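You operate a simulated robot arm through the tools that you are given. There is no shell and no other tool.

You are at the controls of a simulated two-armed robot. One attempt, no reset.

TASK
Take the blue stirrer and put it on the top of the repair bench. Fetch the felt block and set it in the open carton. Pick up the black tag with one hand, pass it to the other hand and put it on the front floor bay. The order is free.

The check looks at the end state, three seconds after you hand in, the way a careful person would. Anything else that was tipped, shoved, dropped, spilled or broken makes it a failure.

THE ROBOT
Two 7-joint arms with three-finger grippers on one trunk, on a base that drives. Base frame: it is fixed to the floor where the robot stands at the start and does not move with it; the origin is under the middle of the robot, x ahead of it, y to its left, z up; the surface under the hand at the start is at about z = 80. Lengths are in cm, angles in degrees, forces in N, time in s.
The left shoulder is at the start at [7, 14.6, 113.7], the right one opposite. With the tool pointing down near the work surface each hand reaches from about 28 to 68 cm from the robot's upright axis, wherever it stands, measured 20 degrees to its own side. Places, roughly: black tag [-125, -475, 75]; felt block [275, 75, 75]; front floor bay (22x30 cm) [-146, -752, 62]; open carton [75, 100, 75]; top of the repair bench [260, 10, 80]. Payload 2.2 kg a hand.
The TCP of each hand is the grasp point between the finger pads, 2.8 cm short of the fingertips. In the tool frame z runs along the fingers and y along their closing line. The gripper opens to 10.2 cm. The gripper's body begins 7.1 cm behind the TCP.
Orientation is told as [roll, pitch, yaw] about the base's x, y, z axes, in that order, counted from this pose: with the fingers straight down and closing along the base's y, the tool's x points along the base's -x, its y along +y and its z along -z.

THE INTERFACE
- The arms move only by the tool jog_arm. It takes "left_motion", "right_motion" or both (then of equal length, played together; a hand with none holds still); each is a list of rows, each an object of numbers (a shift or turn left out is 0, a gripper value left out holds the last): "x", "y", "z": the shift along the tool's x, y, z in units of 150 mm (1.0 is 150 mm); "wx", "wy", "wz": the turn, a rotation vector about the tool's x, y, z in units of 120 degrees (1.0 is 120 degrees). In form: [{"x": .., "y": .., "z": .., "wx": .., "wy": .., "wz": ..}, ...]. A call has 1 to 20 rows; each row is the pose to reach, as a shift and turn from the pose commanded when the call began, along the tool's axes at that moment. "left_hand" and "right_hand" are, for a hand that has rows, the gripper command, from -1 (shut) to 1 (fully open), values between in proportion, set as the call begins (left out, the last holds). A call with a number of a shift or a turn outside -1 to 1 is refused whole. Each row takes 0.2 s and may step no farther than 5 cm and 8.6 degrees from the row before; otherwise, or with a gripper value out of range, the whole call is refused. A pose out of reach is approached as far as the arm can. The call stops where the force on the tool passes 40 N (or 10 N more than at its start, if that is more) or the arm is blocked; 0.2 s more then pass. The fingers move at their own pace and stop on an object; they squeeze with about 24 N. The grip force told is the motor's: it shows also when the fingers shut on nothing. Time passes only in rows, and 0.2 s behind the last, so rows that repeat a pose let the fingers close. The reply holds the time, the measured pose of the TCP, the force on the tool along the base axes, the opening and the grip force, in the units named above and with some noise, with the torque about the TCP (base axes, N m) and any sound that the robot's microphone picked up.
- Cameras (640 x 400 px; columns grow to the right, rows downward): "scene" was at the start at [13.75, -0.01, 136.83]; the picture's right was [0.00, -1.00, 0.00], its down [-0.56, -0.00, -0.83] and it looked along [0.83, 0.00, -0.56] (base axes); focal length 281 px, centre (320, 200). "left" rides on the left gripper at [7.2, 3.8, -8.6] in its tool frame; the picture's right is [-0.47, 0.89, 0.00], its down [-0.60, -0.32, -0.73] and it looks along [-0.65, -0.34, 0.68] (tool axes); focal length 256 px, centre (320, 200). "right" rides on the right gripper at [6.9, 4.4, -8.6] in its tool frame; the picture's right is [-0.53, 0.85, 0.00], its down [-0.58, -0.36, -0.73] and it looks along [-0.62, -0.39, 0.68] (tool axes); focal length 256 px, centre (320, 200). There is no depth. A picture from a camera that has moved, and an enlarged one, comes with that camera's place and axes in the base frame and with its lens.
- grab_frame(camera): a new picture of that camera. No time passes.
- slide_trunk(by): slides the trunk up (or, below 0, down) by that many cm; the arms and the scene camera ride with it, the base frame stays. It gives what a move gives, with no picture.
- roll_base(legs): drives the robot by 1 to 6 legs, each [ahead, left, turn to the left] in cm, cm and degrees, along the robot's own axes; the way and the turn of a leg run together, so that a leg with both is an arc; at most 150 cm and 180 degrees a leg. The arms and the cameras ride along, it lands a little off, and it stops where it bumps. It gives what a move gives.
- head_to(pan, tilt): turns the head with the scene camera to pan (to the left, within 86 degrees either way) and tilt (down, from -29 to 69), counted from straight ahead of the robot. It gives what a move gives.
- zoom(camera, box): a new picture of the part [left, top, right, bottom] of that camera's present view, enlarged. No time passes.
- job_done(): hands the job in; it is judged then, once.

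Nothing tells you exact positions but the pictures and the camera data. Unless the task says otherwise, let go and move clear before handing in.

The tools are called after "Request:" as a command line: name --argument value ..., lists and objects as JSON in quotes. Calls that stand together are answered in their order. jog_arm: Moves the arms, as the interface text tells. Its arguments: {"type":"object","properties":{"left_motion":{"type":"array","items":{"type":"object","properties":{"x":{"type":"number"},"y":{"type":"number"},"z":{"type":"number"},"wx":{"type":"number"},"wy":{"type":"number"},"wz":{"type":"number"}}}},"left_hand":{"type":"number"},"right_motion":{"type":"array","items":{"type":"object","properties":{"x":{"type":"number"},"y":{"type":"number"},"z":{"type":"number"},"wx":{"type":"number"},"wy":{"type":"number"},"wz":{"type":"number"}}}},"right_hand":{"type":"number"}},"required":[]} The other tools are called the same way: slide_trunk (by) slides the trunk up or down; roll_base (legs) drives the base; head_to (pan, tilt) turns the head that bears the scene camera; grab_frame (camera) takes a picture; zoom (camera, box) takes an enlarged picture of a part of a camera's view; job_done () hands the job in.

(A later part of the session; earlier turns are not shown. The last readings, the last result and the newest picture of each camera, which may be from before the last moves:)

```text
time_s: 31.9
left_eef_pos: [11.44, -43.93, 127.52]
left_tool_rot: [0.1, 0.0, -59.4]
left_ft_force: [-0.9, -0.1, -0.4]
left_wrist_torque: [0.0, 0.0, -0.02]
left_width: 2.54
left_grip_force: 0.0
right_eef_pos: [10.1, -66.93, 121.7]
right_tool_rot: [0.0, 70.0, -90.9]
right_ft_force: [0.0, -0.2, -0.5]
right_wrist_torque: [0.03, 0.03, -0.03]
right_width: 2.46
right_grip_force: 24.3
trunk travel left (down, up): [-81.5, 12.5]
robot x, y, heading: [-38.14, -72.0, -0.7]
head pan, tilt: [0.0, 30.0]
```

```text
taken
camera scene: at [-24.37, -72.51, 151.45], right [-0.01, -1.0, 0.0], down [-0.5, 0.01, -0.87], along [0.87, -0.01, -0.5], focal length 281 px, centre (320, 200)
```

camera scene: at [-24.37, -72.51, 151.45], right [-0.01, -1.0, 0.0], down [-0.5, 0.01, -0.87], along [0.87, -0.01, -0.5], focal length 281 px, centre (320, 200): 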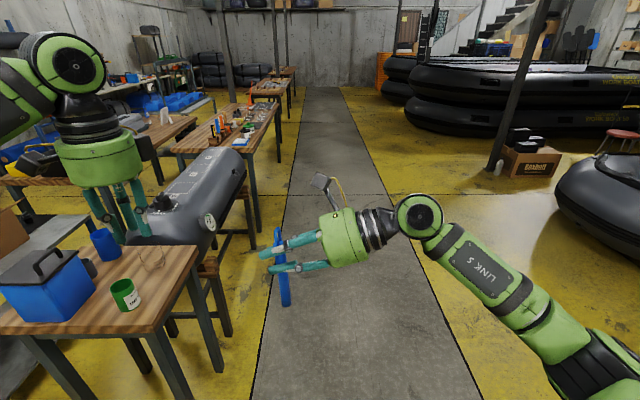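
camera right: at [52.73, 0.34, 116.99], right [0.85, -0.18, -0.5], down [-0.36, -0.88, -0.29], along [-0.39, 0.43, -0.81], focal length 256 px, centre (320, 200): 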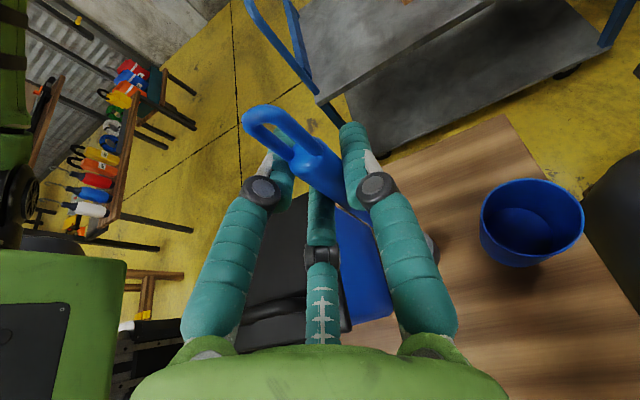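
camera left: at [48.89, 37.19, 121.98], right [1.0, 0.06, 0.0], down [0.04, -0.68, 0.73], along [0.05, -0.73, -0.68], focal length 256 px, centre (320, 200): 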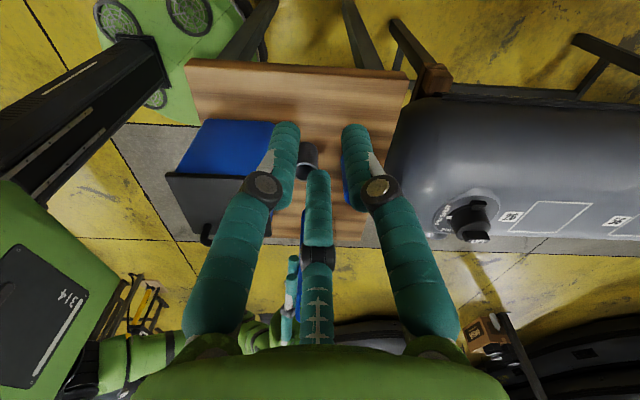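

The aisle ahead is clear. I'll drive forward beside the repair bench.

Request:
roll_base --legs '[[150, 0, 0.8], [110, 0, 0]]'

Request:
head_to --pan 75 --tilt 35

Request:
grab_frame --camera "scene"

Request:
head_to --pan 30 --tilt 25

Request:
grab_frame --camera "scene"

```text
time_s: 44.4
left_eef_pos: [269.23, -44.71, 127.48]
left_tool_rot: [0.0, 0.0, -58.7]
left_ft_force: [1.3, -0.1, -0.9]
left_wrist_torque: [0.0, -0.01, -0.03]
left_width: 2.57
left_grip_force: 0.0
right_eef_pos: [268.19, -67.73, 121.69]
right_tool_rot: [0.1, 70.0, -89.7]
right_ft_force: [-0.5, 0.1, -0.9]
right_wrist_torque: [0.0, 0.01, -0.01]
right_width: 2.42
right_grip_force: 24.5
trunk travel left (down, up): [-81.5, 12.5]
robot x, y, heading: [219.96, -73.61, 0.1]
head pan, tilt: [0.0, 30.0]
```

```text
time_s: 45.9
left_eef_pos: [269.23, -44.77, 127.41]
left_tool_rot: [0.0, 0.0, -58.7]
left_ft_force: [0.3, -0.4, 0.2]
left_wrist_torque: [-0.02, 0.0, 0.02]
left_width: 2.53
left_grip_force: 0.1
right_eef_pos: [268.29, -67.6, 121.6]
right_tool_rot: [0.0, 70.0, -89.9]
right_ft_force: [0.6, 0.3, 0.2]
right_wrist_torque: [0.02, 0.02, 0.03]
right_width: 2.48
right_grip_force: 23.4
trunk travel left (down, up): [-81.5, 12.5]
robot x, y, heading: [219.66, -73.96, 0.4]
head pan, tilt: [75.0, 35.0]
```

```text
taken
camera scene: at [227.11, -65.35, 150.66], right [0.97, -0.26, 0.0], down [-0.15, -0.55, -0.82], along [0.21, 0.79, -0.57], focal length 281 px, centre (320, 200)
```

scene: 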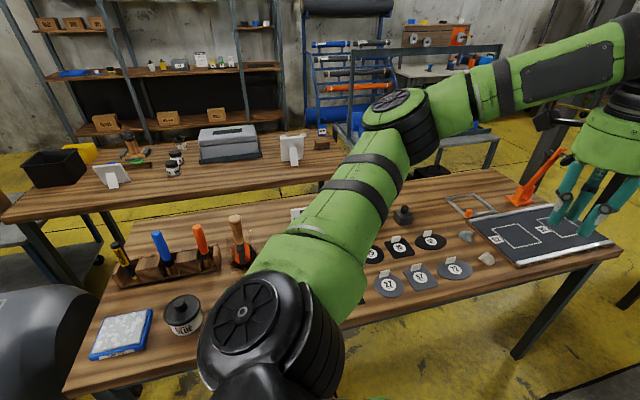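

```text
time_s: 47.0
left_eef_pos: [269.27, -44.72, 127.52]
left_tool_rot: [-0.1, 0.0, -58.8]
left_ft_force: [0.2, 0.1, -0.9]
left_wrist_torque: [0.03, 0.0, 0.04]
left_width: 2.55
left_grip_force: 0.1
right_eef_pos: [268.23, -67.67, 121.62]
right_tool_rot: [0.0, 70.0, -89.9]
right_ft_force: [0.2, 0.7, -0.7]
right_wrist_torque: [0.0, -0.01, 0.01]
right_width: 2.44
right_grip_force: 24.4
trunk travel left (down, up): [-81.5, 12.5]
robot x, y, heading: [219.83, -74.15, -0.1]
head pan, tilt: [30.0, 25.0]
```

```text
taken
camera scene: at [232.79, -69.23, 152.24], right [0.5, -0.87, 0.0], down [-0.37, -0.21, -0.91], along [0.78, 0.45, -0.42], focal length 281 px, centre (320, 200)
```

scene: 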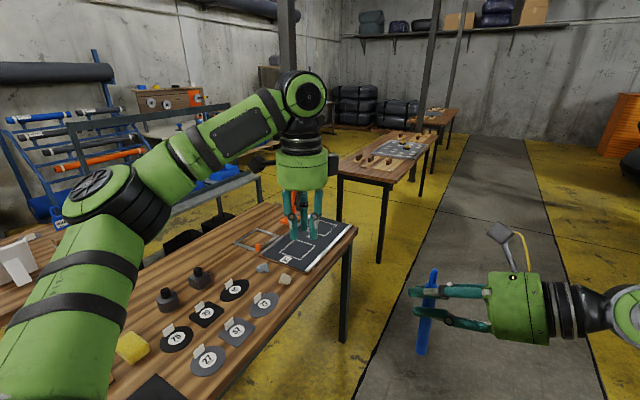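

The repair bench holds glue jars, a tool rack, numbered discs and a mat. I'll turn to face it for an unobstructed view.

Request:
roll_base --legs '[[0, 0, 90]]'

Request:
head_to --pan 0 --tilt 40

Request:
grab_frame --camera "scene"

Request:
head_to --pan 0 --tilt 20

Request:
grab_frame --camera "scene"

Request:
zoom --camera "scene" --box '[160, 120, 480, 320]'

```text
time_s: 51.3
left_eef_pos: [190.58, -24.7, 127.47]
left_tool_rot: [0.1, -0.1, 31.7]
left_ft_force: [-0.6, 0.6, 1.0]
left_wrist_torque: [-0.01, 0.03, 0.0]
left_width: 2.54
left_grip_force: 0.1
right_eef_pos: [213.43, -25.64, 121.63]
right_tool_rot: [-0.1, 70.0, 0.5]
right_ft_force: [0.9, 0.6, -0.8]
right_wrist_torque: [-0.01, 0.01, -0.02]
right_width: 2.49
right_grip_force: 23.6
trunk travel left (down, up): [-81.5, 12.5]
robot x, y, heading: [219.93, -73.47, 90.5]
head pan, tilt: [30.0, 25.0]
```

```text
time_s: 52.2
left_eef_pos: [190.57, -24.64, 127.32]
left_tool_rot: [0.0, 0.1, 31.6]
left_ft_force: [0.0, 1.1, -0.1]
left_wrist_torque: [0.01, 0.02, 0.0]
left_width: 2.55
left_grip_force: 0.0
right_eef_pos: [213.47, -25.58, 121.7]
right_tool_rot: [0.1, 69.9, 0.6]
right_ft_force: [-0.7, 0.5, 0.4]
right_wrist_torque: [-0.01, 0.02, 0.0]
right_width: 2.48
right_grip_force: 24.2
trunk travel left (down, up): [-81.5, 12.5]
robot x, y, heading: [219.91, -73.74, 90.3]
head pan, tilt: [0.0, 40.0]
```

```text
taken
camera scene: at [219.69, -60.36, 149.91], right [1.0, 0.01, 0.0], down [0.01, -0.64, -0.77], along [-0.01, 0.77, -0.64], focal length 281 px, centre (320, 200)
```

scene: 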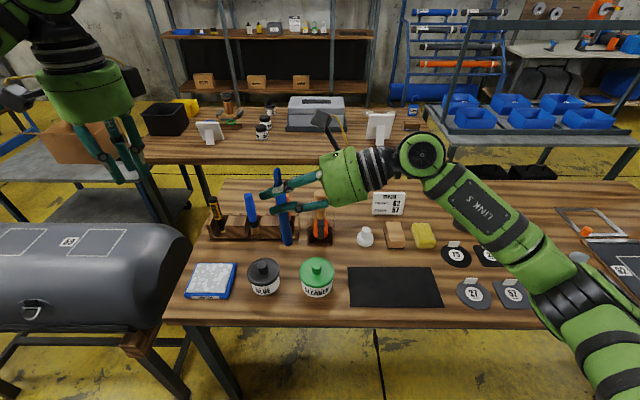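

```text
time_s: 53.0
left_eef_pos: [190.48, -24.7, 127.5]
left_tool_rot: [0.0, 0.0, 31.7]
left_ft_force: [0.5, 0.5, 0.1]
left_wrist_torque: [0.02, 0.0, 0.01]
left_width: 2.58
left_grip_force: 0.1
right_eef_pos: [213.28, -25.58, 121.56]
right_tool_rot: [0.0, 70.0, 0.5]
right_ft_force: [0.6, -0.4, -0.5]
right_wrist_torque: [-0.01, 0.01, 0.0]
right_width: 2.43
right_grip_force: 24.0
trunk travel left (down, up): [-81.5, 12.5]
robot x, y, heading: [219.76, -73.6, 90.4]
head pan, tilt: [0.0, 20.0]
```

```text
taken
camera scene: at [219.7, -59.55, 153.04], right [1.0, 0.01, 0.0], down [0.0, -0.34, -0.94], along [-0.01, 0.94, -0.34], focal length 281 px, centre (320, 200)
```

scene: 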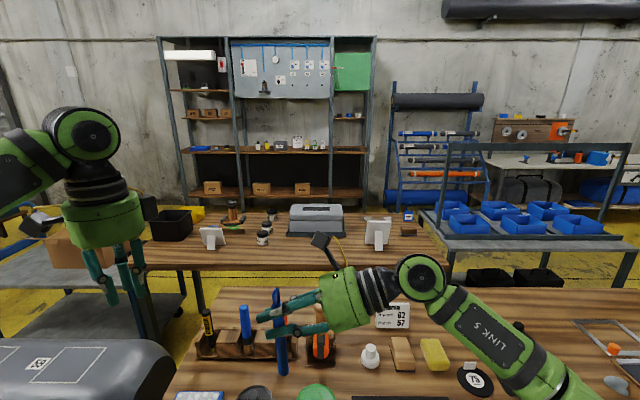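

```text
2.00 times, centred on (320, 220) of scene
camera zoom: at [219.7, -59.55, 153.04], right [1.0, 0.01, 0.0], down [0.0, -0.34, -0.94], along [-0.01, 0.94, -0.34], focal length 563 px, centre (320, 160)
```

zoom: 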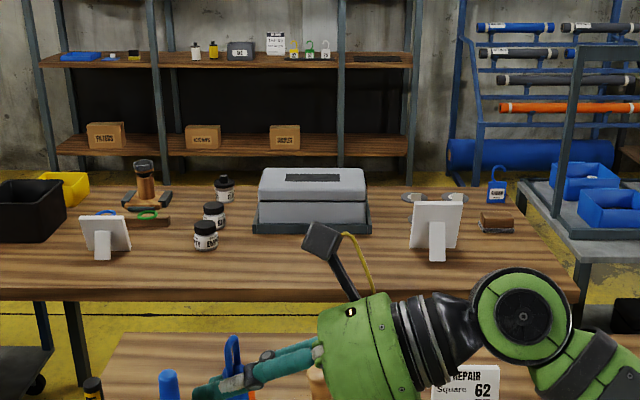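

The left bench has a brown block with a dark underside near (270, 90), which fits the felt block. I'll zoom in to identify it and to map the free space on the repair bench.

Request:
zoom --camera "scene" --box '[360, 200, 440, 250]'

Request:
zoom --camera "scene" --box '[360, 300, 520, 400]'

Request:
head_to --pan 0 --tilt 55

Request:
grab_frame --camera "scene"

Request:
grab_frame --camera "right"

Request:
grab_frame --camera "left"

```text
8.00 times, centred on (400, 225) of scene
camera zoom: at [219.7, -59.55, 153.04], right [1.0, 0.01, 0.0], down [0.0, -0.34, -0.94], along [-0.01, 0.94, -0.34], focal length 2251 px, centre (-320, 0)
```

zoom: 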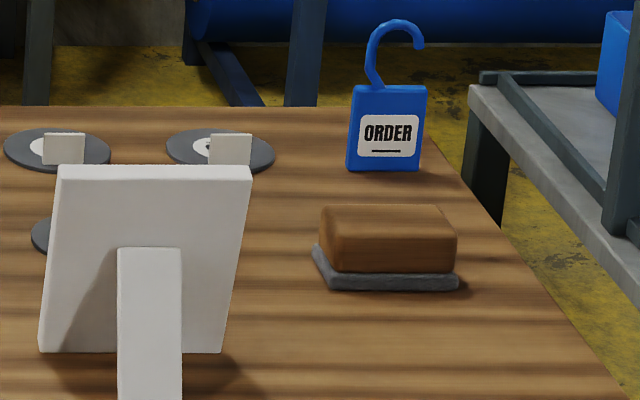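

```text
4.00 times, centred on (440, 350) of scene
camera zoom: at [219.7, -59.55, 153.04], right [1.0, 0.01, 0.0], down [0.0, -0.34, -0.94], along [-0.01, 0.94, -0.34], focal length 1125 px, centre (-160, -400)
```

zoom: 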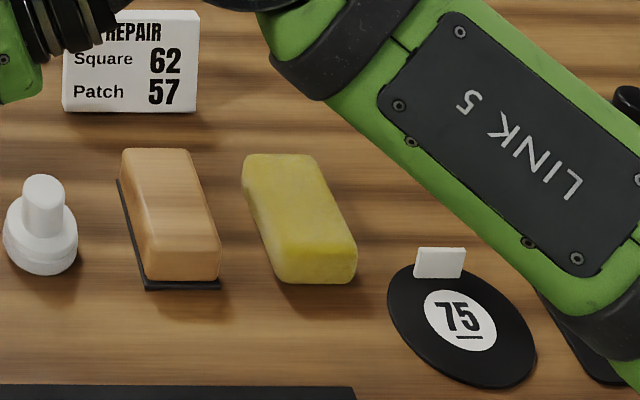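

```text
time_s: 54.1
left_eef_pos: [190.45, -24.62, 127.38]
left_tool_rot: [0.0, 0.1, 31.7]
left_ft_force: [0.1, 0.7, -0.2]
left_wrist_torque: [0.0, 0.0, 0.03]
left_width: 2.52
left_grip_force: 0.1
right_eef_pos: [213.49, -25.58, 121.72]
right_tool_rot: [0.0, 70.1, 0.5]
right_ft_force: [0.6, 0.9, -1.1]
right_wrist_torque: [-0.02, -0.03, -0.01]
right_width: 2.46
right_grip_force: 24.1
trunk travel left (down, up): [-81.5, 12.5]
robot x, y, heading: [219.47, -73.96, 90.9]
head pan, tilt: [0.0, 55.0]
```

```text
taken
camera scene: at [219.71, -61.65, 147.85], right [1.0, 0.01, 0.0], down [0.01, -0.82, -0.57], along [0.0, 0.57, -0.82], focal length 281 px, centre (320, 200)
```

scene: 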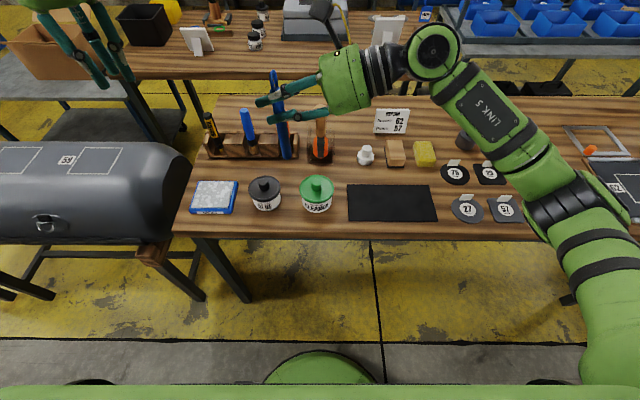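

```text
taken
camera right: at [219.2, -21.2, 130.97], right [0.18, 0.85, -0.5], down [0.89, -0.36, -0.29], along [-0.43, -0.39, -0.81], focal length 256 px, centre (320, 200)
```

right: 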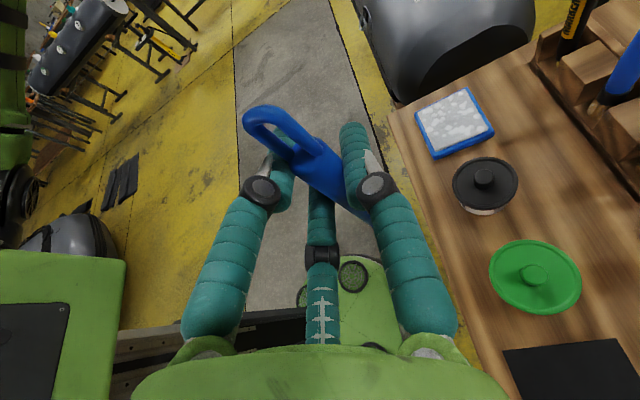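

```text
taken
camera left: at [182.37, -25.24, 135.99], right [-0.07, 1.0, 0.0], down [0.68, 0.05, 0.73], along [0.73, 0.05, -0.68], focal length 256 px, centre (320, 200)
```

left: 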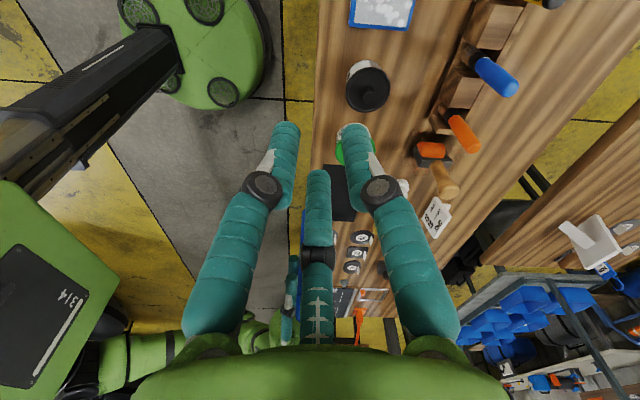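

The felt block is the brown wood block with a grey felt pad on the left bench, near (270, 90). For the stirrer, I need bare wood on the repair bench. I'll sidestep right a little and use the left camera for a clearer view of the middle.

Request:
roll_base --legs '[[0, -20, 0]]'

Request:
jog_arm --left_motion '[{}, {}, {}]' --left_hand 1

Request:
grab_frame --camera "left"

Request:
grab_frame --camera "scene"

Request:
zoom --camera "scene" --box '[200, 90, 440, 240]'

```text
time_s: 55.7
left_eef_pos: [210.09, -24.54, 127.31]
left_tool_rot: [-0.1, -0.2, 31.9]
left_ft_force: [-0.6, 0.4, -0.4]
left_wrist_torque: [-0.05, -0.01, 0.01]
left_width: 2.55
left_grip_force: 0.0
right_eef_pos: [233.09, -25.47, 121.57]
right_tool_rot: [0.0, 69.8, 0.6]
right_ft_force: [-0.2, 0.7, -0.8]
right_wrist_torque: [0.03, -0.01, 0.01]
right_width: 2.46
right_grip_force: 23.7
trunk travel left (down, up): [-81.5, 12.5]
robot x, y, heading: [239.92, -73.97, 90.4]
head pan, tilt: [0.0, 55.0]
```

```text
time_s: 56.5
left_eef_pos: [210.5, -24.52, 127.43]
left_tool_rot: [0.0, 0.0, 31.7]
left_ft_force: [-0.5, -0.5, 0.6]
left_wrist_torque: [-0.04, 0.01, -0.02]
left_width: 10.22
left_grip_force: 0.0
right_eef_pos: [233.38, -25.48, 121.66]
right_tool_rot: [0.0, 70.1, 0.5]
right_ft_force: [0.8, 0.1, -0.7]
right_wrist_torque: [-0.01, 0.0, 0.01]
right_width: 2.45
right_grip_force: 23.9
trunk travel left (down, up): [-81.5, 12.5]
robot x, y, heading: [239.57, -73.55, 90.3]
head pan, tilt: [0.0, 55.0]
```

```text
taken
camera left: at [202.34, -25.06, 136.01], right [-0.07, 1.0, 0.0], down [0.68, 0.05, 0.73], along [0.73, 0.05, -0.68], focal length 256 px, centre (320, 200)
```

left: 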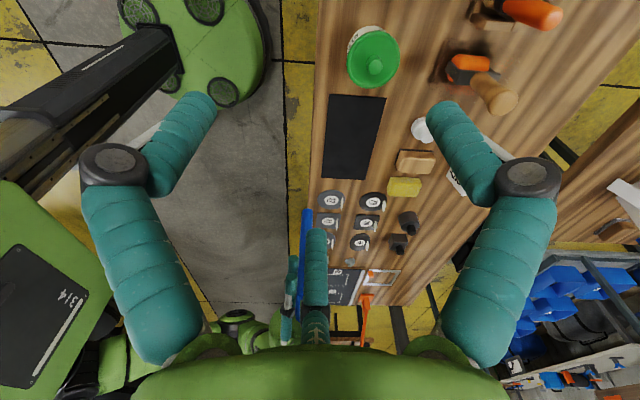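

```text
taken
camera scene: at [239.7, -61.49, 147.84], right [1.0, 0.01, 0.0], down [0.01, -0.82, -0.57], along [-0.01, 0.57, -0.82], focal length 281 px, centre (320, 200)
```

scene: 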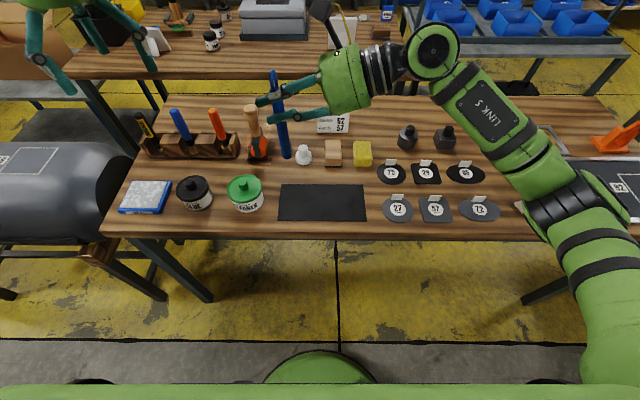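

```text
2.67 times, centred on (320, 165) of scene
camera zoom: at [239.7, -61.49, 147.84], right [1.0, 0.01, 0.0], down [0.01, -0.82, -0.57], along [-0.01, 0.57, -0.82], focal length 750 px, centre (320, 293)
```

zoom: 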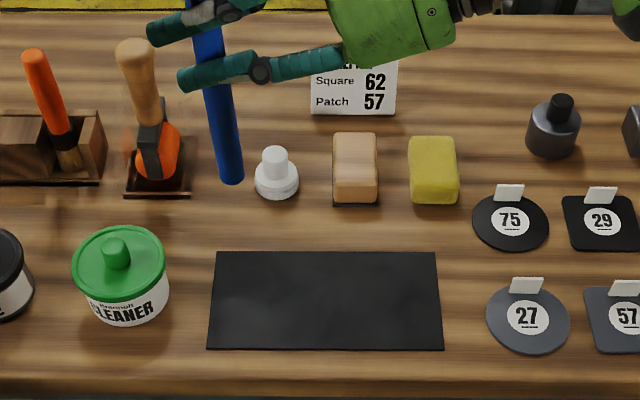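

I have a clear view now. Bare wood lies behind the sponge and knobs, around x = 250–300, y = 14–34, and I'll lay the stirrer pointing away from me near x = 259, y = 8–27. I'll drive a bit closer and reorient the right hand while it is high.

Request:
roll_base --legs '[[17, 0, -0.3]]'

Request:
jog_arm --right_motion '[{"wy": -0.065}, {"wy": -0.13}, {"wy": -0.195}, {"wy": -0.26}, {"wy": -0.325}, {"wy": -0.39}, {"wy": -0.455}, {"wy": -0.52}, {"wy": -0.583}]'

Request:
jog_arm --right_motion '[{"wz": -0.07}, {"wz": -0.14}, {"wz": -0.21}, {"wz": -0.28}, {"wz": -0.35}, {"wz": -0.42}, {"wz": -0.49}, {"wz": -0.56}, {"wz": -0.63}, {"wz": -0.7}, {"wz": -0.75}]'

Request:
grab_frame --camera "scene"

Request:
grab_frame --camera "right"

```text
time_s: 57.9
left_eef_pos: [210.52, -7.87, 127.58]
left_tool_rot: [0.1, -0.2, 31.5]
left_ft_force: [1.0, 0.1, 0.0]
left_wrist_torque: [0.01, 0.0, -0.04]
left_width: 10.21
left_grip_force: 0.1
right_eef_pos: [233.35, -8.88, 121.77]
right_tool_rot: [0.5, 70.0, 0.8]
right_ft_force: [0.2, -0.3, 0.0]
right_wrist_torque: [0.02, 0.02, -0.01]
right_width: 2.47
right_grip_force: 24.0
trunk travel left (down, up): [-81.5, 12.5]
robot x, y, heading: [239.62, -56.9, 90.1]
head pan, tilt: [0.0, 55.0]
```

```text
time_s: 59.9
left_eef_pos: [210.28, -7.55, 127.37]
left_tool_rot: [-0.1, -0.1, 31.6]
left_ft_force: [0.1, 0.2, 0.4]
left_wrist_torque: [0.02, -0.02, -0.03]
left_width: 10.19
left_grip_force: 0.0
right_eef_pos: [233.31, -8.56, 121.73]
right_tool_rot: [0.0, -0.2, 0.3]
right_ft_force: [-0.6, 0.2, -1.0]
right_wrist_torque: [0.02, 0.01, 0.02]
right_width: 2.48
right_grip_force: 24.2
trunk travel left (down, up): [-81.5, 12.5]
robot x, y, heading: [239.84, -56.89, 90.3]
head pan, tilt: [0.0, 55.0]
```

```text
time_s: 62.3
left_eef_pos: [210.45, -7.53, 127.5]
left_tool_rot: [0.0, 0.0, 31.6]
left_ft_force: [-0.1, 0.7, -0.3]
left_wrist_torque: [0.0, -0.01, -0.03]
left_width: 10.18
left_grip_force: 0.1
right_eef_pos: [233.42, -8.74, 121.6]
right_tool_rot: [0.0, 0.0, 90.4]
right_ft_force: [0.5, 0.6, -0.5]
right_wrist_torque: [0.0, -0.01, 0.03]
right_width: 2.45
right_grip_force: 23.8
trunk travel left (down, up): [-81.5, 12.5]
robot x, y, heading: [239.56, -56.63, 90.4]
head pan, tilt: [0.0, 55.0]
```

```text
taken
camera scene: at [239.54, -44.66, 147.84], right [1.0, 0.0, 0.0], down [0.0, -0.82, -0.57], along [0.0, 0.57, -0.82], focal length 281 px, centre (320, 200)
```

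scene: 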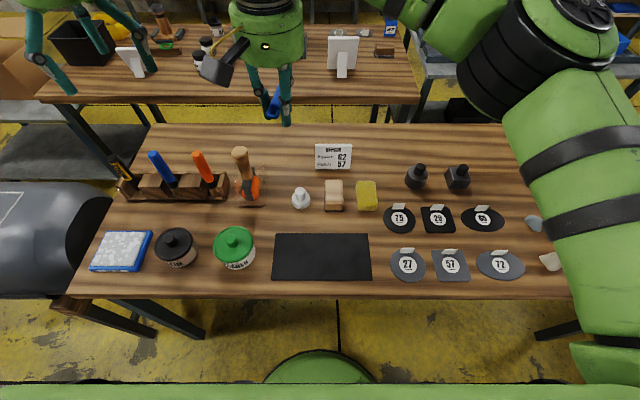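

```text
taken
camera right: at [229.2, -15.55, 130.17], right [-0.85, 0.53, 0.0], down [0.36, 0.58, 0.73], along [0.39, 0.62, -0.68], focal length 256 px, centre (320, 200)
```

right: 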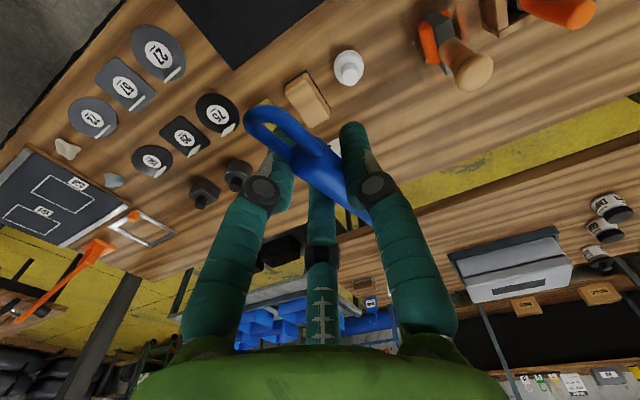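

The hand is now fingers-down with the stirrer pointing away from me. I'll move it to the right and forward over the free area while it is still high.

Request:
jog_arm --right_motion '[{"x": -0.1, "y": -0.2}, {"x": -0.2, "y": -0.4}, {"x": -0.3, "y": -0.6}, {"x": -0.4, "y": -0.8}, {"x": -0.5, "y": -1.0}]'

Request:
jog_arm --right_motion '[{"x": -0.15, "y": -0.2}, {"x": -0.3, "y": -0.4}, {"x": -0.45, "y": -0.6}, {"x": -0.6, "y": -0.74}, {"x": -0.8, "y": -0.74}]'

Request:
slide_trunk --by -18

Request:
jog_arm --right_motion '[{"wy": -0.06}, {"wy": -0.12}, {"wy": -0.167}]'

Request:
grab_frame --camera "scene"

Request:
grab_frame --camera "right"

```text
time_s: 63.5
left_eef_pos: [210.58, -7.49, 127.43]
left_tool_rot: [0.0, 0.0, 31.5]
left_ft_force: [0.0, 0.1, 0.9]
left_wrist_torque: [0.0, 0.04, -0.03]
left_width: 10.19
left_grip_force: 0.1
right_eef_pos: [248.62, -0.92, 121.48]
right_tool_rot: [0.1, 0.0, 90.4]
right_ft_force: [0.3, 0.6, -0.6]
right_wrist_torque: [-0.01, 0.04, -0.02]
right_width: 2.45
right_grip_force: 24.8
trunk travel left (down, up): [-81.5, 12.5]
robot x, y, heading: [239.76, -56.81, 90.4]
head pan, tilt: [0.0, 55.0]
```

```text
time_s: 64.7
left_eef_pos: [210.66, -7.58, 127.45]
left_tool_rot: [0.0, 0.2, 31.4]
left_ft_force: [-0.2, 0.2, -0.4]
left_wrist_torque: [0.0, 0.06, -0.01]
left_width: 10.18
left_grip_force: 0.0
right_eef_pos: [259.04, 6.53, 121.27]
right_tool_rot: [0.0, -0.1, 90.3]
right_ft_force: [0.2, -0.1, -0.7]
right_wrist_torque: [-0.04, 0.04, -0.02]
right_width: 2.47
right_grip_force: 23.6
right hand out of reach, approached as far as the arm can: row 4, 5
trunk travel left (down, up): [-81.5, 12.5]
robot x, y, heading: [239.44, -56.55, 90.1]
head pan, tilt: [0.0, 55.0]
```

```text
time_s: 66.7
left_eef_pos: [210.59, -7.5, 109.47]
left_tool_rot: [-0.1, 0.0, 31.5]
left_ft_force: [1.6, -0.7, -0.5]
left_wrist_torque: [-0.01, 0.01, 0.0]
left_width: 10.19
left_grip_force: 0.1
right_eef_pos: [258.65, 6.46, 103.26]
right_tool_rot: [0.1, -0.1, 90.3]
right_ft_force: [-0.3, -0.2, -0.3]
right_wrist_torque: [-0.05, 0.0, -0.02]
right_width: 2.47
right_grip_force: 23.8
trunk travel left (down, up): [-63.5, 30.5]
robot x, y, heading: [239.69, -56.71, 90.0]
head pan, tilt: [0.0, 55.0]
```

```text
time_s: 67.5
left_eef_pos: [210.63, -7.52, 109.48]
left_tool_rot: [0.0, 0.1, 31.5]
left_ft_force: [0.5, 0.1, -0.5]
left_wrist_torque: [0.03, 0.03, 0.0]
left_width: 10.2
left_grip_force: 0.1
right_eef_pos: [258.92, 6.57, 103.32]
right_tool_rot: [0.2, -20.2, 90.1]
right_ft_force: [0.3, -0.4, 0.2]
right_wrist_torque: [-0.01, 0.02, -0.01]
right_width: 2.43
right_grip_force: 24.2
trunk travel left (down, up): [-63.5, 30.5]
robot x, y, heading: [239.65, -56.49, 90.0]
head pan, tilt: [0.0, 55.0]
```

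```text
taken
camera scene: at [239.65, -44.66, 129.84], right [1.0, 0.0, 0.0], down [0.0, -0.82, -0.57], along [0.0, 0.57, -0.82], focal length 281 px, centre (320, 200)
```

scene: 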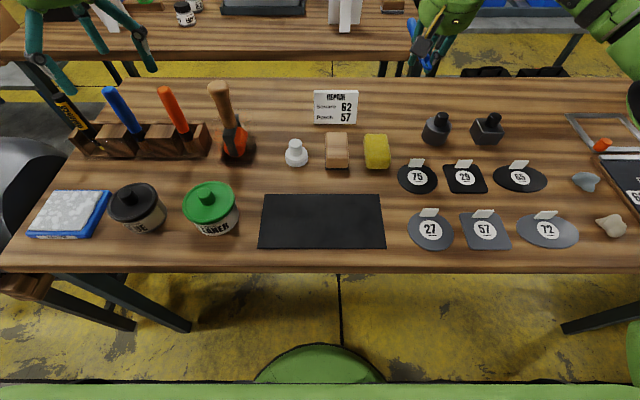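

```text
taken
camera right: at [254.57, -2.98, 109.0], right [-0.85, 0.5, 0.19], down [0.37, 0.29, 0.88], along [0.39, 0.82, -0.43], focal length 256 px, centre (320, 200)
```

right: 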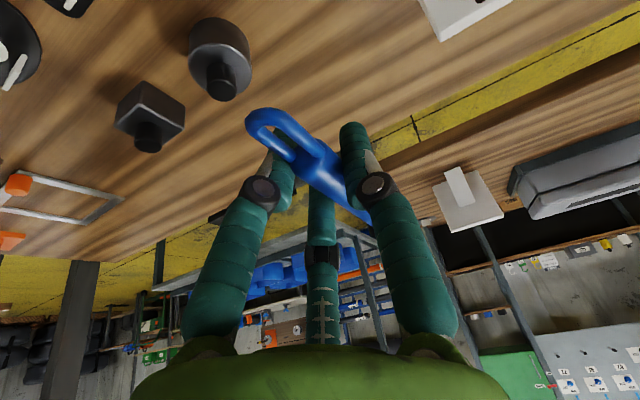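

The stirrer is roughly level above the bench at (259, 6.6). I'd like it about 5 cm farther forward to clear the sponge, so I'll move forward while descending partway and check.

Request:
jog_arm --right_motion '[{"x": -0.04, "y": -0.02, "z": 0.25}, {"x": -0.08, "y": -0.04, "z": 0.5}, {"x": -0.117, "y": -0.06, "z": 0.75}]'

Request:
grab_frame --camera "scene"

Request:
zoom --camera "scene" --box '[300, 20, 540, 170]'

Request:
grab_frame --camera "left"

```text
time_s: 68.3
left_eef_pos: [210.39, -7.44, 109.32]
left_tool_rot: [-0.1, 0.0, 31.5]
left_ft_force: [0.5, -0.6, 0.3]
left_wrist_torque: [-0.05, -0.03, 0.0]
left_width: 10.21
left_grip_force: 0.1
right_eef_pos: [259.38, 12.14, 93.38]
right_tool_rot: [0.0, -20.0, 90.3]
right_ft_force: [-0.3, 0.4, -0.8]
right_wrist_torque: [0.0, -0.01, 0.01]
right_width: 2.46
right_grip_force: 23.9
trunk travel left (down, up): [-63.5, 30.5]
robot x, y, heading: [239.45, -56.85, 90.2]
head pan, tilt: [0.0, 55.0]
```

```text
taken
camera scene: at [239.51, -44.54, 129.83], right [1.0, 0.0, 0.0], down [0.0, -0.82, -0.57], along [0.0, 0.57, -0.82], focal length 281 px, centre (320, 200)
```

scene: 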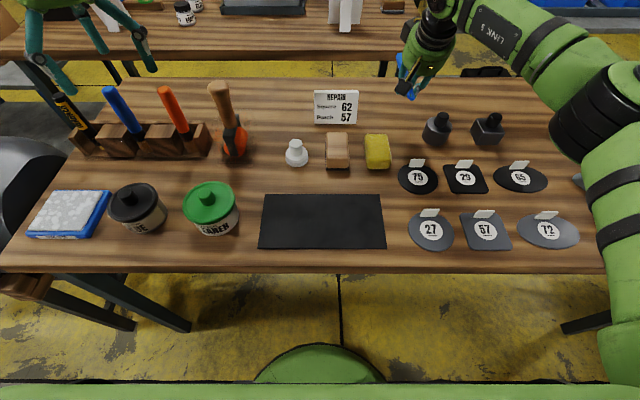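

```text
2.67 times, centred on (420, 95) of scene
camera zoom: at [239.51, -44.54, 129.83], right [1.0, 0.0, 0.0], down [0.0, -0.82, -0.57], along [0.0, 0.57, -0.82], focal length 750 px, centre (53, 480)
```

zoom: 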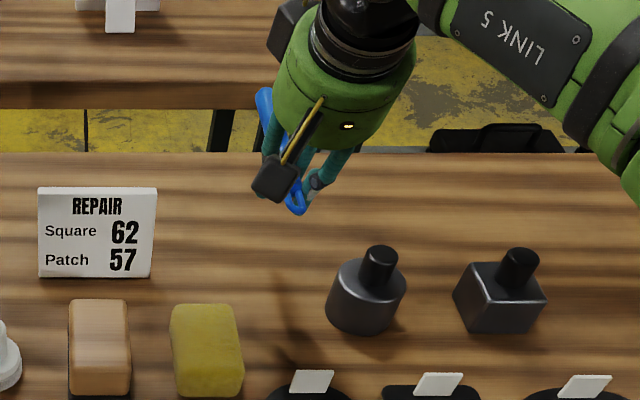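

```text
taken
camera left: at [202.33, -7.97, 117.95], right [-0.07, 1.0, 0.0], down [0.68, 0.05, 0.73], along [0.73, 0.05, -0.68], focal length 256 px, centre (320, 200)
```

left: 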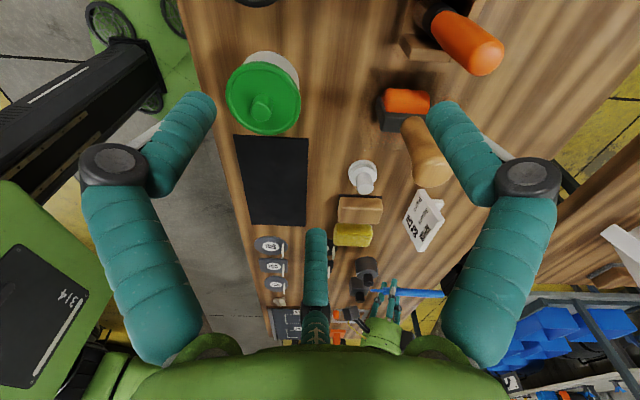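

The stirrer lies along +y, spanning y from about 8.6 to 25 at x = 259, clear of the sponge and knobs. Lowering straight down slowly.

Request:
jog_arm --right_motion '[{"x": 0.05, "z": 0.138}, {"x": 0.1, "z": 0.275}, {"x": 0.15, "z": 0.413}, {"x": 0.19, "z": 0.52}, {"x": 0.21, "z": 0.577}]'

Request:
zoom --camera "scene" --box '[300, 20, 540, 170]'

Request:
grab_frame --camera "right"

Request:
zoom --camera "left" --box '[300, 220, 460, 340]'

```text
time_s: 69.5
left_eef_pos: [210.51, -7.52, 109.46]
left_tool_rot: [0.0, 0.0, 31.5]
left_ft_force: [-0.4, 0.1, -0.2]
left_wrist_torque: [0.0, 0.0, -0.03]
left_width: 10.19
left_grip_force: 0.0
right_eef_pos: [259.53, 12.02, 84.16]
right_tool_rot: [0.0, -20.1, 90.3]
right_ft_force: [0.3, -0.1, -0.3]
right_wrist_torque: [-0.05, 0.0, -0.03]
right_width: 2.47
right_grip_force: 24.1
trunk travel left (down, up): [-63.5, 30.5]
robot x, y, heading: [239.72, -56.34, 90.2]
head pan, tilt: [0.0, 55.0]
```

```text
2.67 times, centred on (420, 95) of scene
camera zoom: at [239.55, -44.65, 129.84], right [1.0, 0.0, 0.0], down [0.0, -0.82, -0.57], along [0.0, 0.57, -0.82], focal length 750 px, centre (53, 480)
```

zoom: 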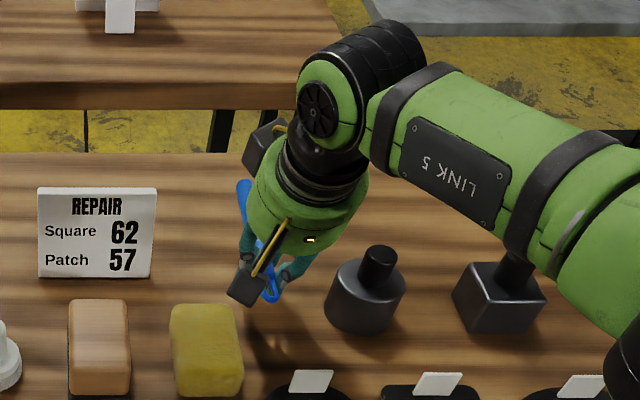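

```text
taken
camera right: at [255.35, 2.59, 89.81], right [-0.85, 0.5, 0.18], down [0.36, 0.29, 0.89], along [0.39, 0.82, -0.43], focal length 256 px, centre (320, 200)
```

right: 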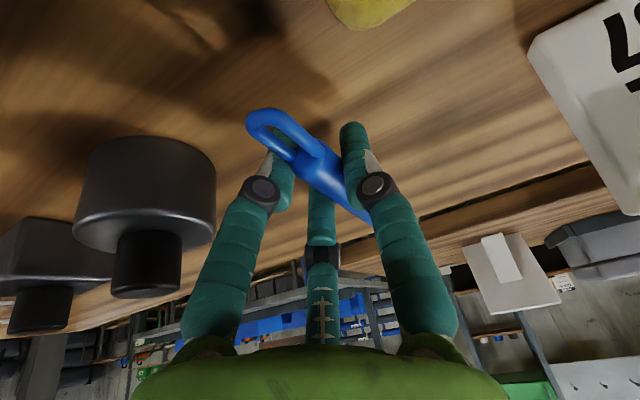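

```text
3.33 times, centred on (380, 280) of left
camera zoom: at [202.36, -8.07, 118.01], right [-0.07, 1.0, 0.0], down [0.68, 0.04, 0.73], along [0.73, 0.05, -0.68], focal length 853 px, centre (120, -67)
```

zoom: 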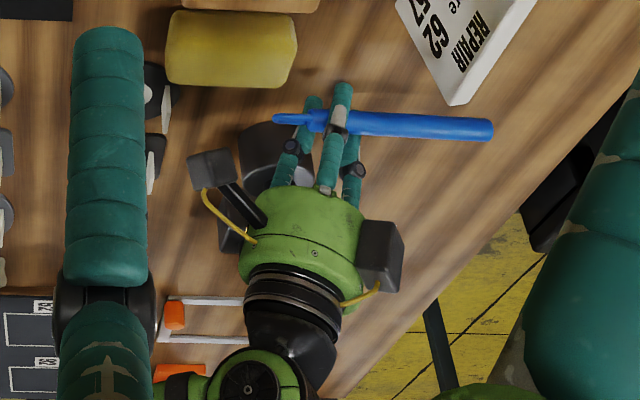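

The stirrer is nearly level about 3 cm above the wood. I'll go down another centimetre, then open the fingers slightly so they cage it as it settles.

Request:
jog_arm --right_motion '[{"x": 0.008, "z": 0.021}, {"x": 0.016, "z": 0.042}, {"x": 0.024, "z": 0.065}]'

Request:
jog_arm --right_motion '[{}, {}, {}, {}]' --right_hand -0.3

Request:
grab_frame --camera "right"

Request:
zoom --camera "left" --box '[300, 220, 460, 340]'

```text
time_s: 70.3
left_eef_pos: [210.5, -7.64, 109.5]
left_tool_rot: [0.0, 0.0, 31.5]
left_ft_force: [0.4, -0.2, 0.0]
left_wrist_torque: [0.02, -0.01, 0.01]
left_width: 10.19
left_grip_force: 0.0
right_eef_pos: [259.7, 12.02, 83.48]
right_tool_rot: [0.0, -20.4, 90.2]
right_ft_force: [1.0, 0.2, 8.0]
right_wrist_torque: [-0.1, -0.14, 0.05]
right_width: 2.45
right_grip_force: 24.5
trunk travel left (down, up): [-63.5, 30.5]
robot x, y, heading: [239.82, -56.82, 90.2]
head pan, tilt: [0.0, 55.0]
```

```text
time_s: 71.3
left_eef_pos: [210.55, -7.75, 109.55]
left_tool_rot: [0.2, -0.1, 31.6]
left_ft_force: [0.1, -0.4, -0.1]
left_wrist_torque: [0.01, 0.0, 0.0]
left_width: 10.2
left_grip_force: 0.0
right_eef_pos: [259.5, 12.0, 83.22]
right_tool_rot: [0.0, -20.2, 90.2]
right_ft_force: [2.4, -0.8, 7.4]
right_wrist_torque: [-0.13, -0.2, -0.04]
right_width: 3.82
right_grip_force: 0.4
trunk travel left (down, up): [-63.5, 30.5]
robot x, y, heading: [239.54, -56.86, 90.2]
head pan, tilt: [0.0, 55.0]
```

```text
taken
camera right: at [255.37, 2.45, 88.86], right [-0.85, 0.5, 0.18], down [0.36, 0.29, 0.89], along [0.39, 0.82, -0.43], focal length 256 px, centre (320, 200)
```

right: 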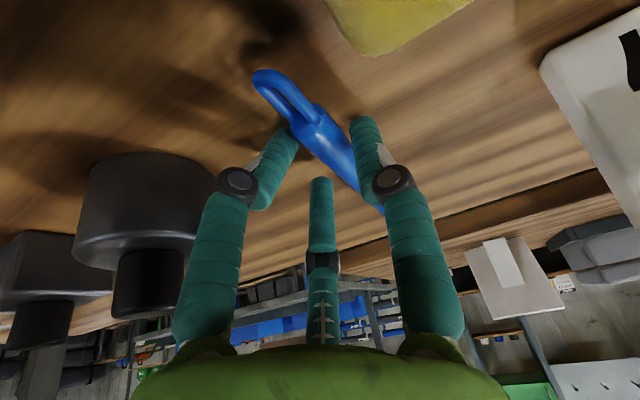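

```text
3.33 times, centred on (380, 280) of left
camera zoom: at [202.38, -8.22, 118.08], right [-0.07, 1.0, 0.0], down [0.68, 0.04, 0.73], along [0.73, 0.05, -0.68], focal length 853 px, centre (120, -67)
```

zoom: 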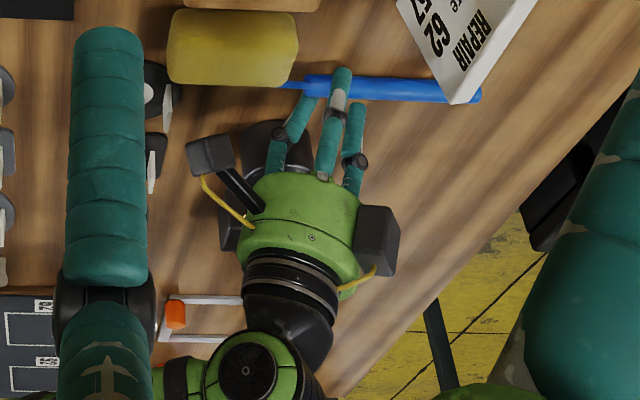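

The stirrer has settled flat on the wood. I'll open a little more and lift straight up.

Request:
jog_arm --right_motion '[{}, {}, {"x": -0.023, "z": -0.063}, {"x": -0.068, "z": -0.188}, {"x": -0.137, "z": -0.376}, {"x": -0.228, "z": -0.627}, {"x": -0.32, "z": -0.88}]' --right_hand 0.0

Request:
grab_frame --camera "scene"

Request:
zoom --camera "left" --box '[220, 180, 460, 340]'

Request:
grab_frame --camera "right"

```text
time_s: 72.9
left_eef_pos: [210.39, -7.59, 109.55]
left_tool_rot: [0.0, -0.1, 31.5]
left_ft_force: [-0.1, -0.4, -0.5]
left_wrist_torque: [0.01, -0.05, -0.02]
left_width: 10.21
left_grip_force: 0.1
right_eef_pos: [259.35, 11.92, 97.18]
right_tool_rot: [0.0, -20.1, 90.3]
right_ft_force: [0.3, 0.4, -0.6]
right_wrist_torque: [-0.01, 0.02, 0.0]
right_width: 5.12
right_grip_force: 0.1
trunk travel left (down, up): [-63.5, 30.5]
robot x, y, heading: [239.6, -56.68, 90.5]
head pan, tilt: [0.0, 55.0]
```

```text
taken
camera scene: at [239.48, -44.75, 129.85], right [1.0, 0.0, 0.0], down [0.0, -0.82, -0.57], along [0.0, 0.57, -0.82], focal length 281 px, centre (320, 200)
```

scene: 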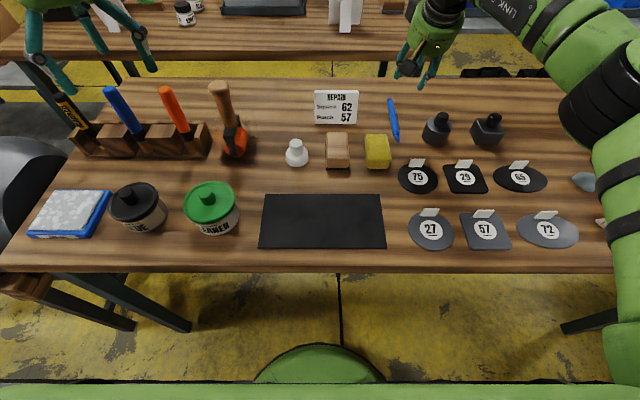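

```text
2.50 times, centred on (340, 260) of left
camera zoom: at [202.3, -8.16, 118.02], right [-0.07, 1.0, 0.0], down [0.68, 0.04, 0.73], along [0.73, 0.05, -0.68], focal length 640 px, centre (270, 50)
```

zoom: 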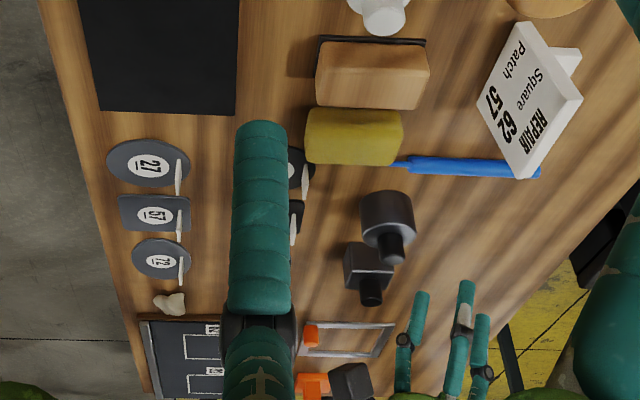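

```text
taken
camera right: at [255.21, 2.45, 102.84], right [-0.85, 0.5, 0.18], down [0.36, 0.29, 0.89], along [0.39, 0.82, -0.43], focal length 256 px, centre (320, 200)
```

right: 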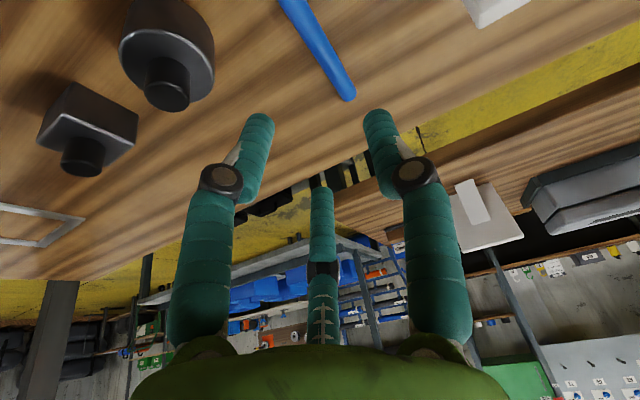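

The stirrer lies on the repair bench with nothing else disturbed. I'll retract the right arm, raise the trunk and back away, then head around to the far side of the left bench, because the gap between benches is too narrow.

Request:
slide_trunk --by 14

Request:
jog_arm --right_motion '[{"x": 0.235, "z": -0.085, "wy": 0.042}, {"x": 0.47, "z": -0.17, "wy": 0.084}, {"x": 0.705, "z": -0.256, "wy": 0.126}, {"x": 0.94, "z": -0.342, "wy": 0.167}]' --right_hand 1

Request:
roll_base --legs '[[-22, 0, 0], [0, 0, 90]]'

Request:
head_to --pan 0 --tilt 25

Request:
grab_frame --camera "scene"

```text
time_s: 74.6
left_eef_pos: [210.45, -7.51, 123.44]
left_tool_rot: [0.0, 0.0, 31.5]
left_ft_force: [-0.9, 0.3, -0.3]
left_wrist_torque: [-0.02, 0.02, -0.01]
left_width: 10.19
left_grip_force: 0.0
right_eef_pos: [259.4, 12.05, 111.02]
right_tool_rot: [-0.1, -20.1, 90.2]
right_ft_force: [0.8, -0.2, -0.4]
right_wrist_torque: [-0.03, -0.02, 0.01]
right_width: 5.09
right_grip_force: 0.1
trunk travel left (down, up): [-77.5, 16.5]
robot x, y, heading: [239.63, -57.05, 90.4]
head pan, tilt: [0.0, 55.0]
```

```text
time_s: 75.6
left_eef_pos: [210.61, -7.6, 123.41]
left_tool_rot: [0.1, 0.0, 31.5]
left_ft_force: [0.6, -0.6, -0.5]
left_wrist_torque: [0.06, -0.02, 0.01]
left_width: 10.18
left_grip_force: 0.1
right_eef_pos: [259.57, -3.02, 111.0]
right_tool_rot: [0.1, -0.1, 90.2]
right_ft_force: [-0.1, -0.4, 0.2]
right_wrist_torque: [0.03, 0.04, 0.0]
right_width: 10.2
right_grip_force: 0.1
trunk travel left (down, up): [-77.5, 16.5]
robot x, y, heading: [239.76, -57.33, 90.3]
head pan, tilt: [0.0, 55.0]
```

```text
time_s: 81.1
left_eef_pos: [190.26, -107.5, 123.5]
left_tool_rot: [0.1, -0.1, 121.1]
left_ft_force: [0.8, 0.1, -0.7]
left_wrist_torque: [0.0, -0.04, -0.02]
left_width: 10.19
left_grip_force: 0.0
right_eef_pos: [186.02, -58.66, 111.1]
right_tool_rot: [0.0, -0.1, 179.8]
right_ft_force: [0.0, -0.2, 0.0]
right_wrist_torque: [-0.01, 0.0, 0.01]
right_width: 10.24
right_grip_force: 0.0
trunk travel left (down, up): [-77.5, 16.5]
robot x, y, heading: [239.59, -78.7, 179.6]
head pan, tilt: [0.0, 55.0]
```

```text
time_s: 82.0
left_eef_pos: [190.43, -107.66, 123.46]
left_tool_rot: [0.0, 0.0, 121.1]
left_ft_force: [0.3, -0.6, -0.3]
left_wrist_torque: [-0.01, -0.01, -0.01]
left_width: 10.19
left_grip_force: 0.1
right_eef_pos: [185.84, -58.53, 110.96]
right_tool_rot: [0.0, -0.1, 179.9]
right_ft_force: [0.3, 1.1, -1.2]
right_wrist_torque: [-0.03, -0.04, -0.02]
right_width: 10.22
right_grip_force: 0.1
trunk travel left (down, up): [-77.5, 16.5]
robot x, y, heading: [239.76, -78.98, 180.0]
head pan, tilt: [0.0, 25.0]
```

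```text
taken
camera scene: at [225.44, -78.72, 148.23], right [0.0, 1.0, 0.0], down [0.42, 0.0, -0.91], along [-0.91, 0.0, -0.42], focal length 281 px, centre (320, 200)
```

scene: 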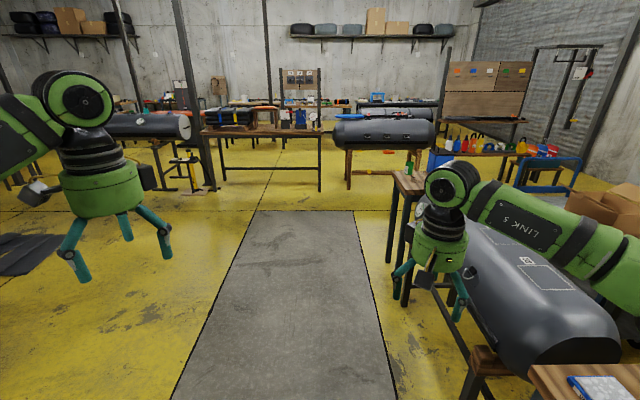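

The way back along the aisle is clear. I'll drive toward −x, then turn to +y to go around the cart.

Request:
roll_base --legs '[[150, 0, 0], [132, 0, 0], [0, 0, -90]]'

Request:
grab_frame --camera "scene"

Request:
head_to --pan -35 --tilt 30

Request:
grab_frame --camera "scene"

```text
time_s: 99.5
left_eef_pos: [-72.33, -28.2, 123.42]
left_tool_rot: [0.0, 0.0, 31.2]
left_ft_force: [0.1, -0.4, 0.1]
left_wrist_torque: [0.0, -0.02, 0.05]
left_width: 10.2
left_grip_force: 0.0
right_eef_pos: [-23.21, -23.72, 110.99]
right_tool_rot: [0.0, -0.1, 90.1]
right_ft_force: [0.2, 0.0, 0.1]
right_wrist_torque: [-0.01, -0.06, 0.0]
right_width: 10.21
right_grip_force: 0.0
trunk travel left (down, up): [-77.5, 16.5]
robot x, y, heading: [-42.92, -77.59, 90.1]
head pan, tilt: [0.0, 25.0]
```

```text
taken
camera scene: at [-43.32, -63.44, 148.24], right [1.0, 0.0, 0.0], down [0.0, -0.42, -0.91], along [0.0, 0.91, -0.42], focal length 281 px, centre (320, 200)
```

scene: 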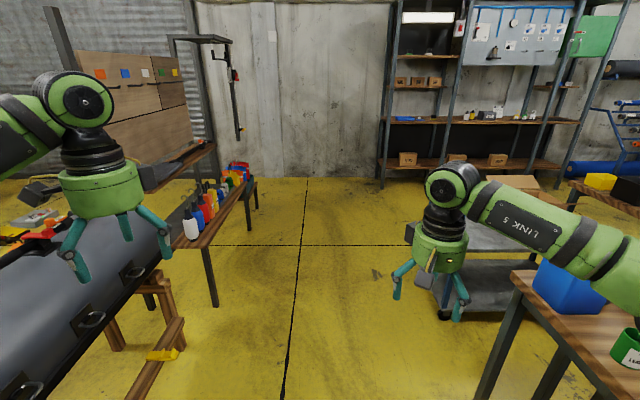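

```text
time_s: 100.5
left_eef_pos: [-72.3, -28.37, 123.37]
left_tool_rot: [0.1, 0.0, 31.3]
left_ft_force: [0.0, 0.3, -0.9]
left_wrist_torque: [0.01, 0.03, -0.05]
left_width: 10.18
left_grip_force: 0.0
right_eef_pos: [-23.26, -23.74, 111.02]
right_tool_rot: [0.0, -0.1, 90.1]
right_ft_force: [0.3, 0.2, 0.3]
right_wrist_torque: [-0.03, 0.01, 0.01]
right_width: 10.18
right_grip_force: 0.1
trunk travel left (down, up): [-77.5, 16.5]
robot x, y, heading: [-43.38, -77.44, 90.0]
head pan, tilt: [-35.0, 30.0]
```

```text
taken
camera scene: at [-38.12, -65.23, 147.45], right [0.82, -0.57, 0.0], down [-0.29, -0.41, -0.87], along [0.5, 0.71, -0.5], focal length 281 px, centre (320, 200)
```

scene: 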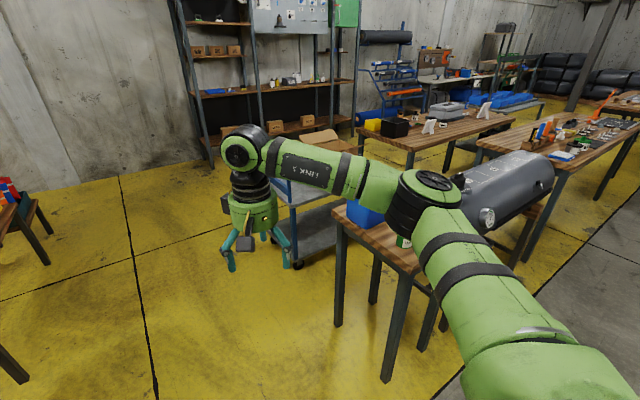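

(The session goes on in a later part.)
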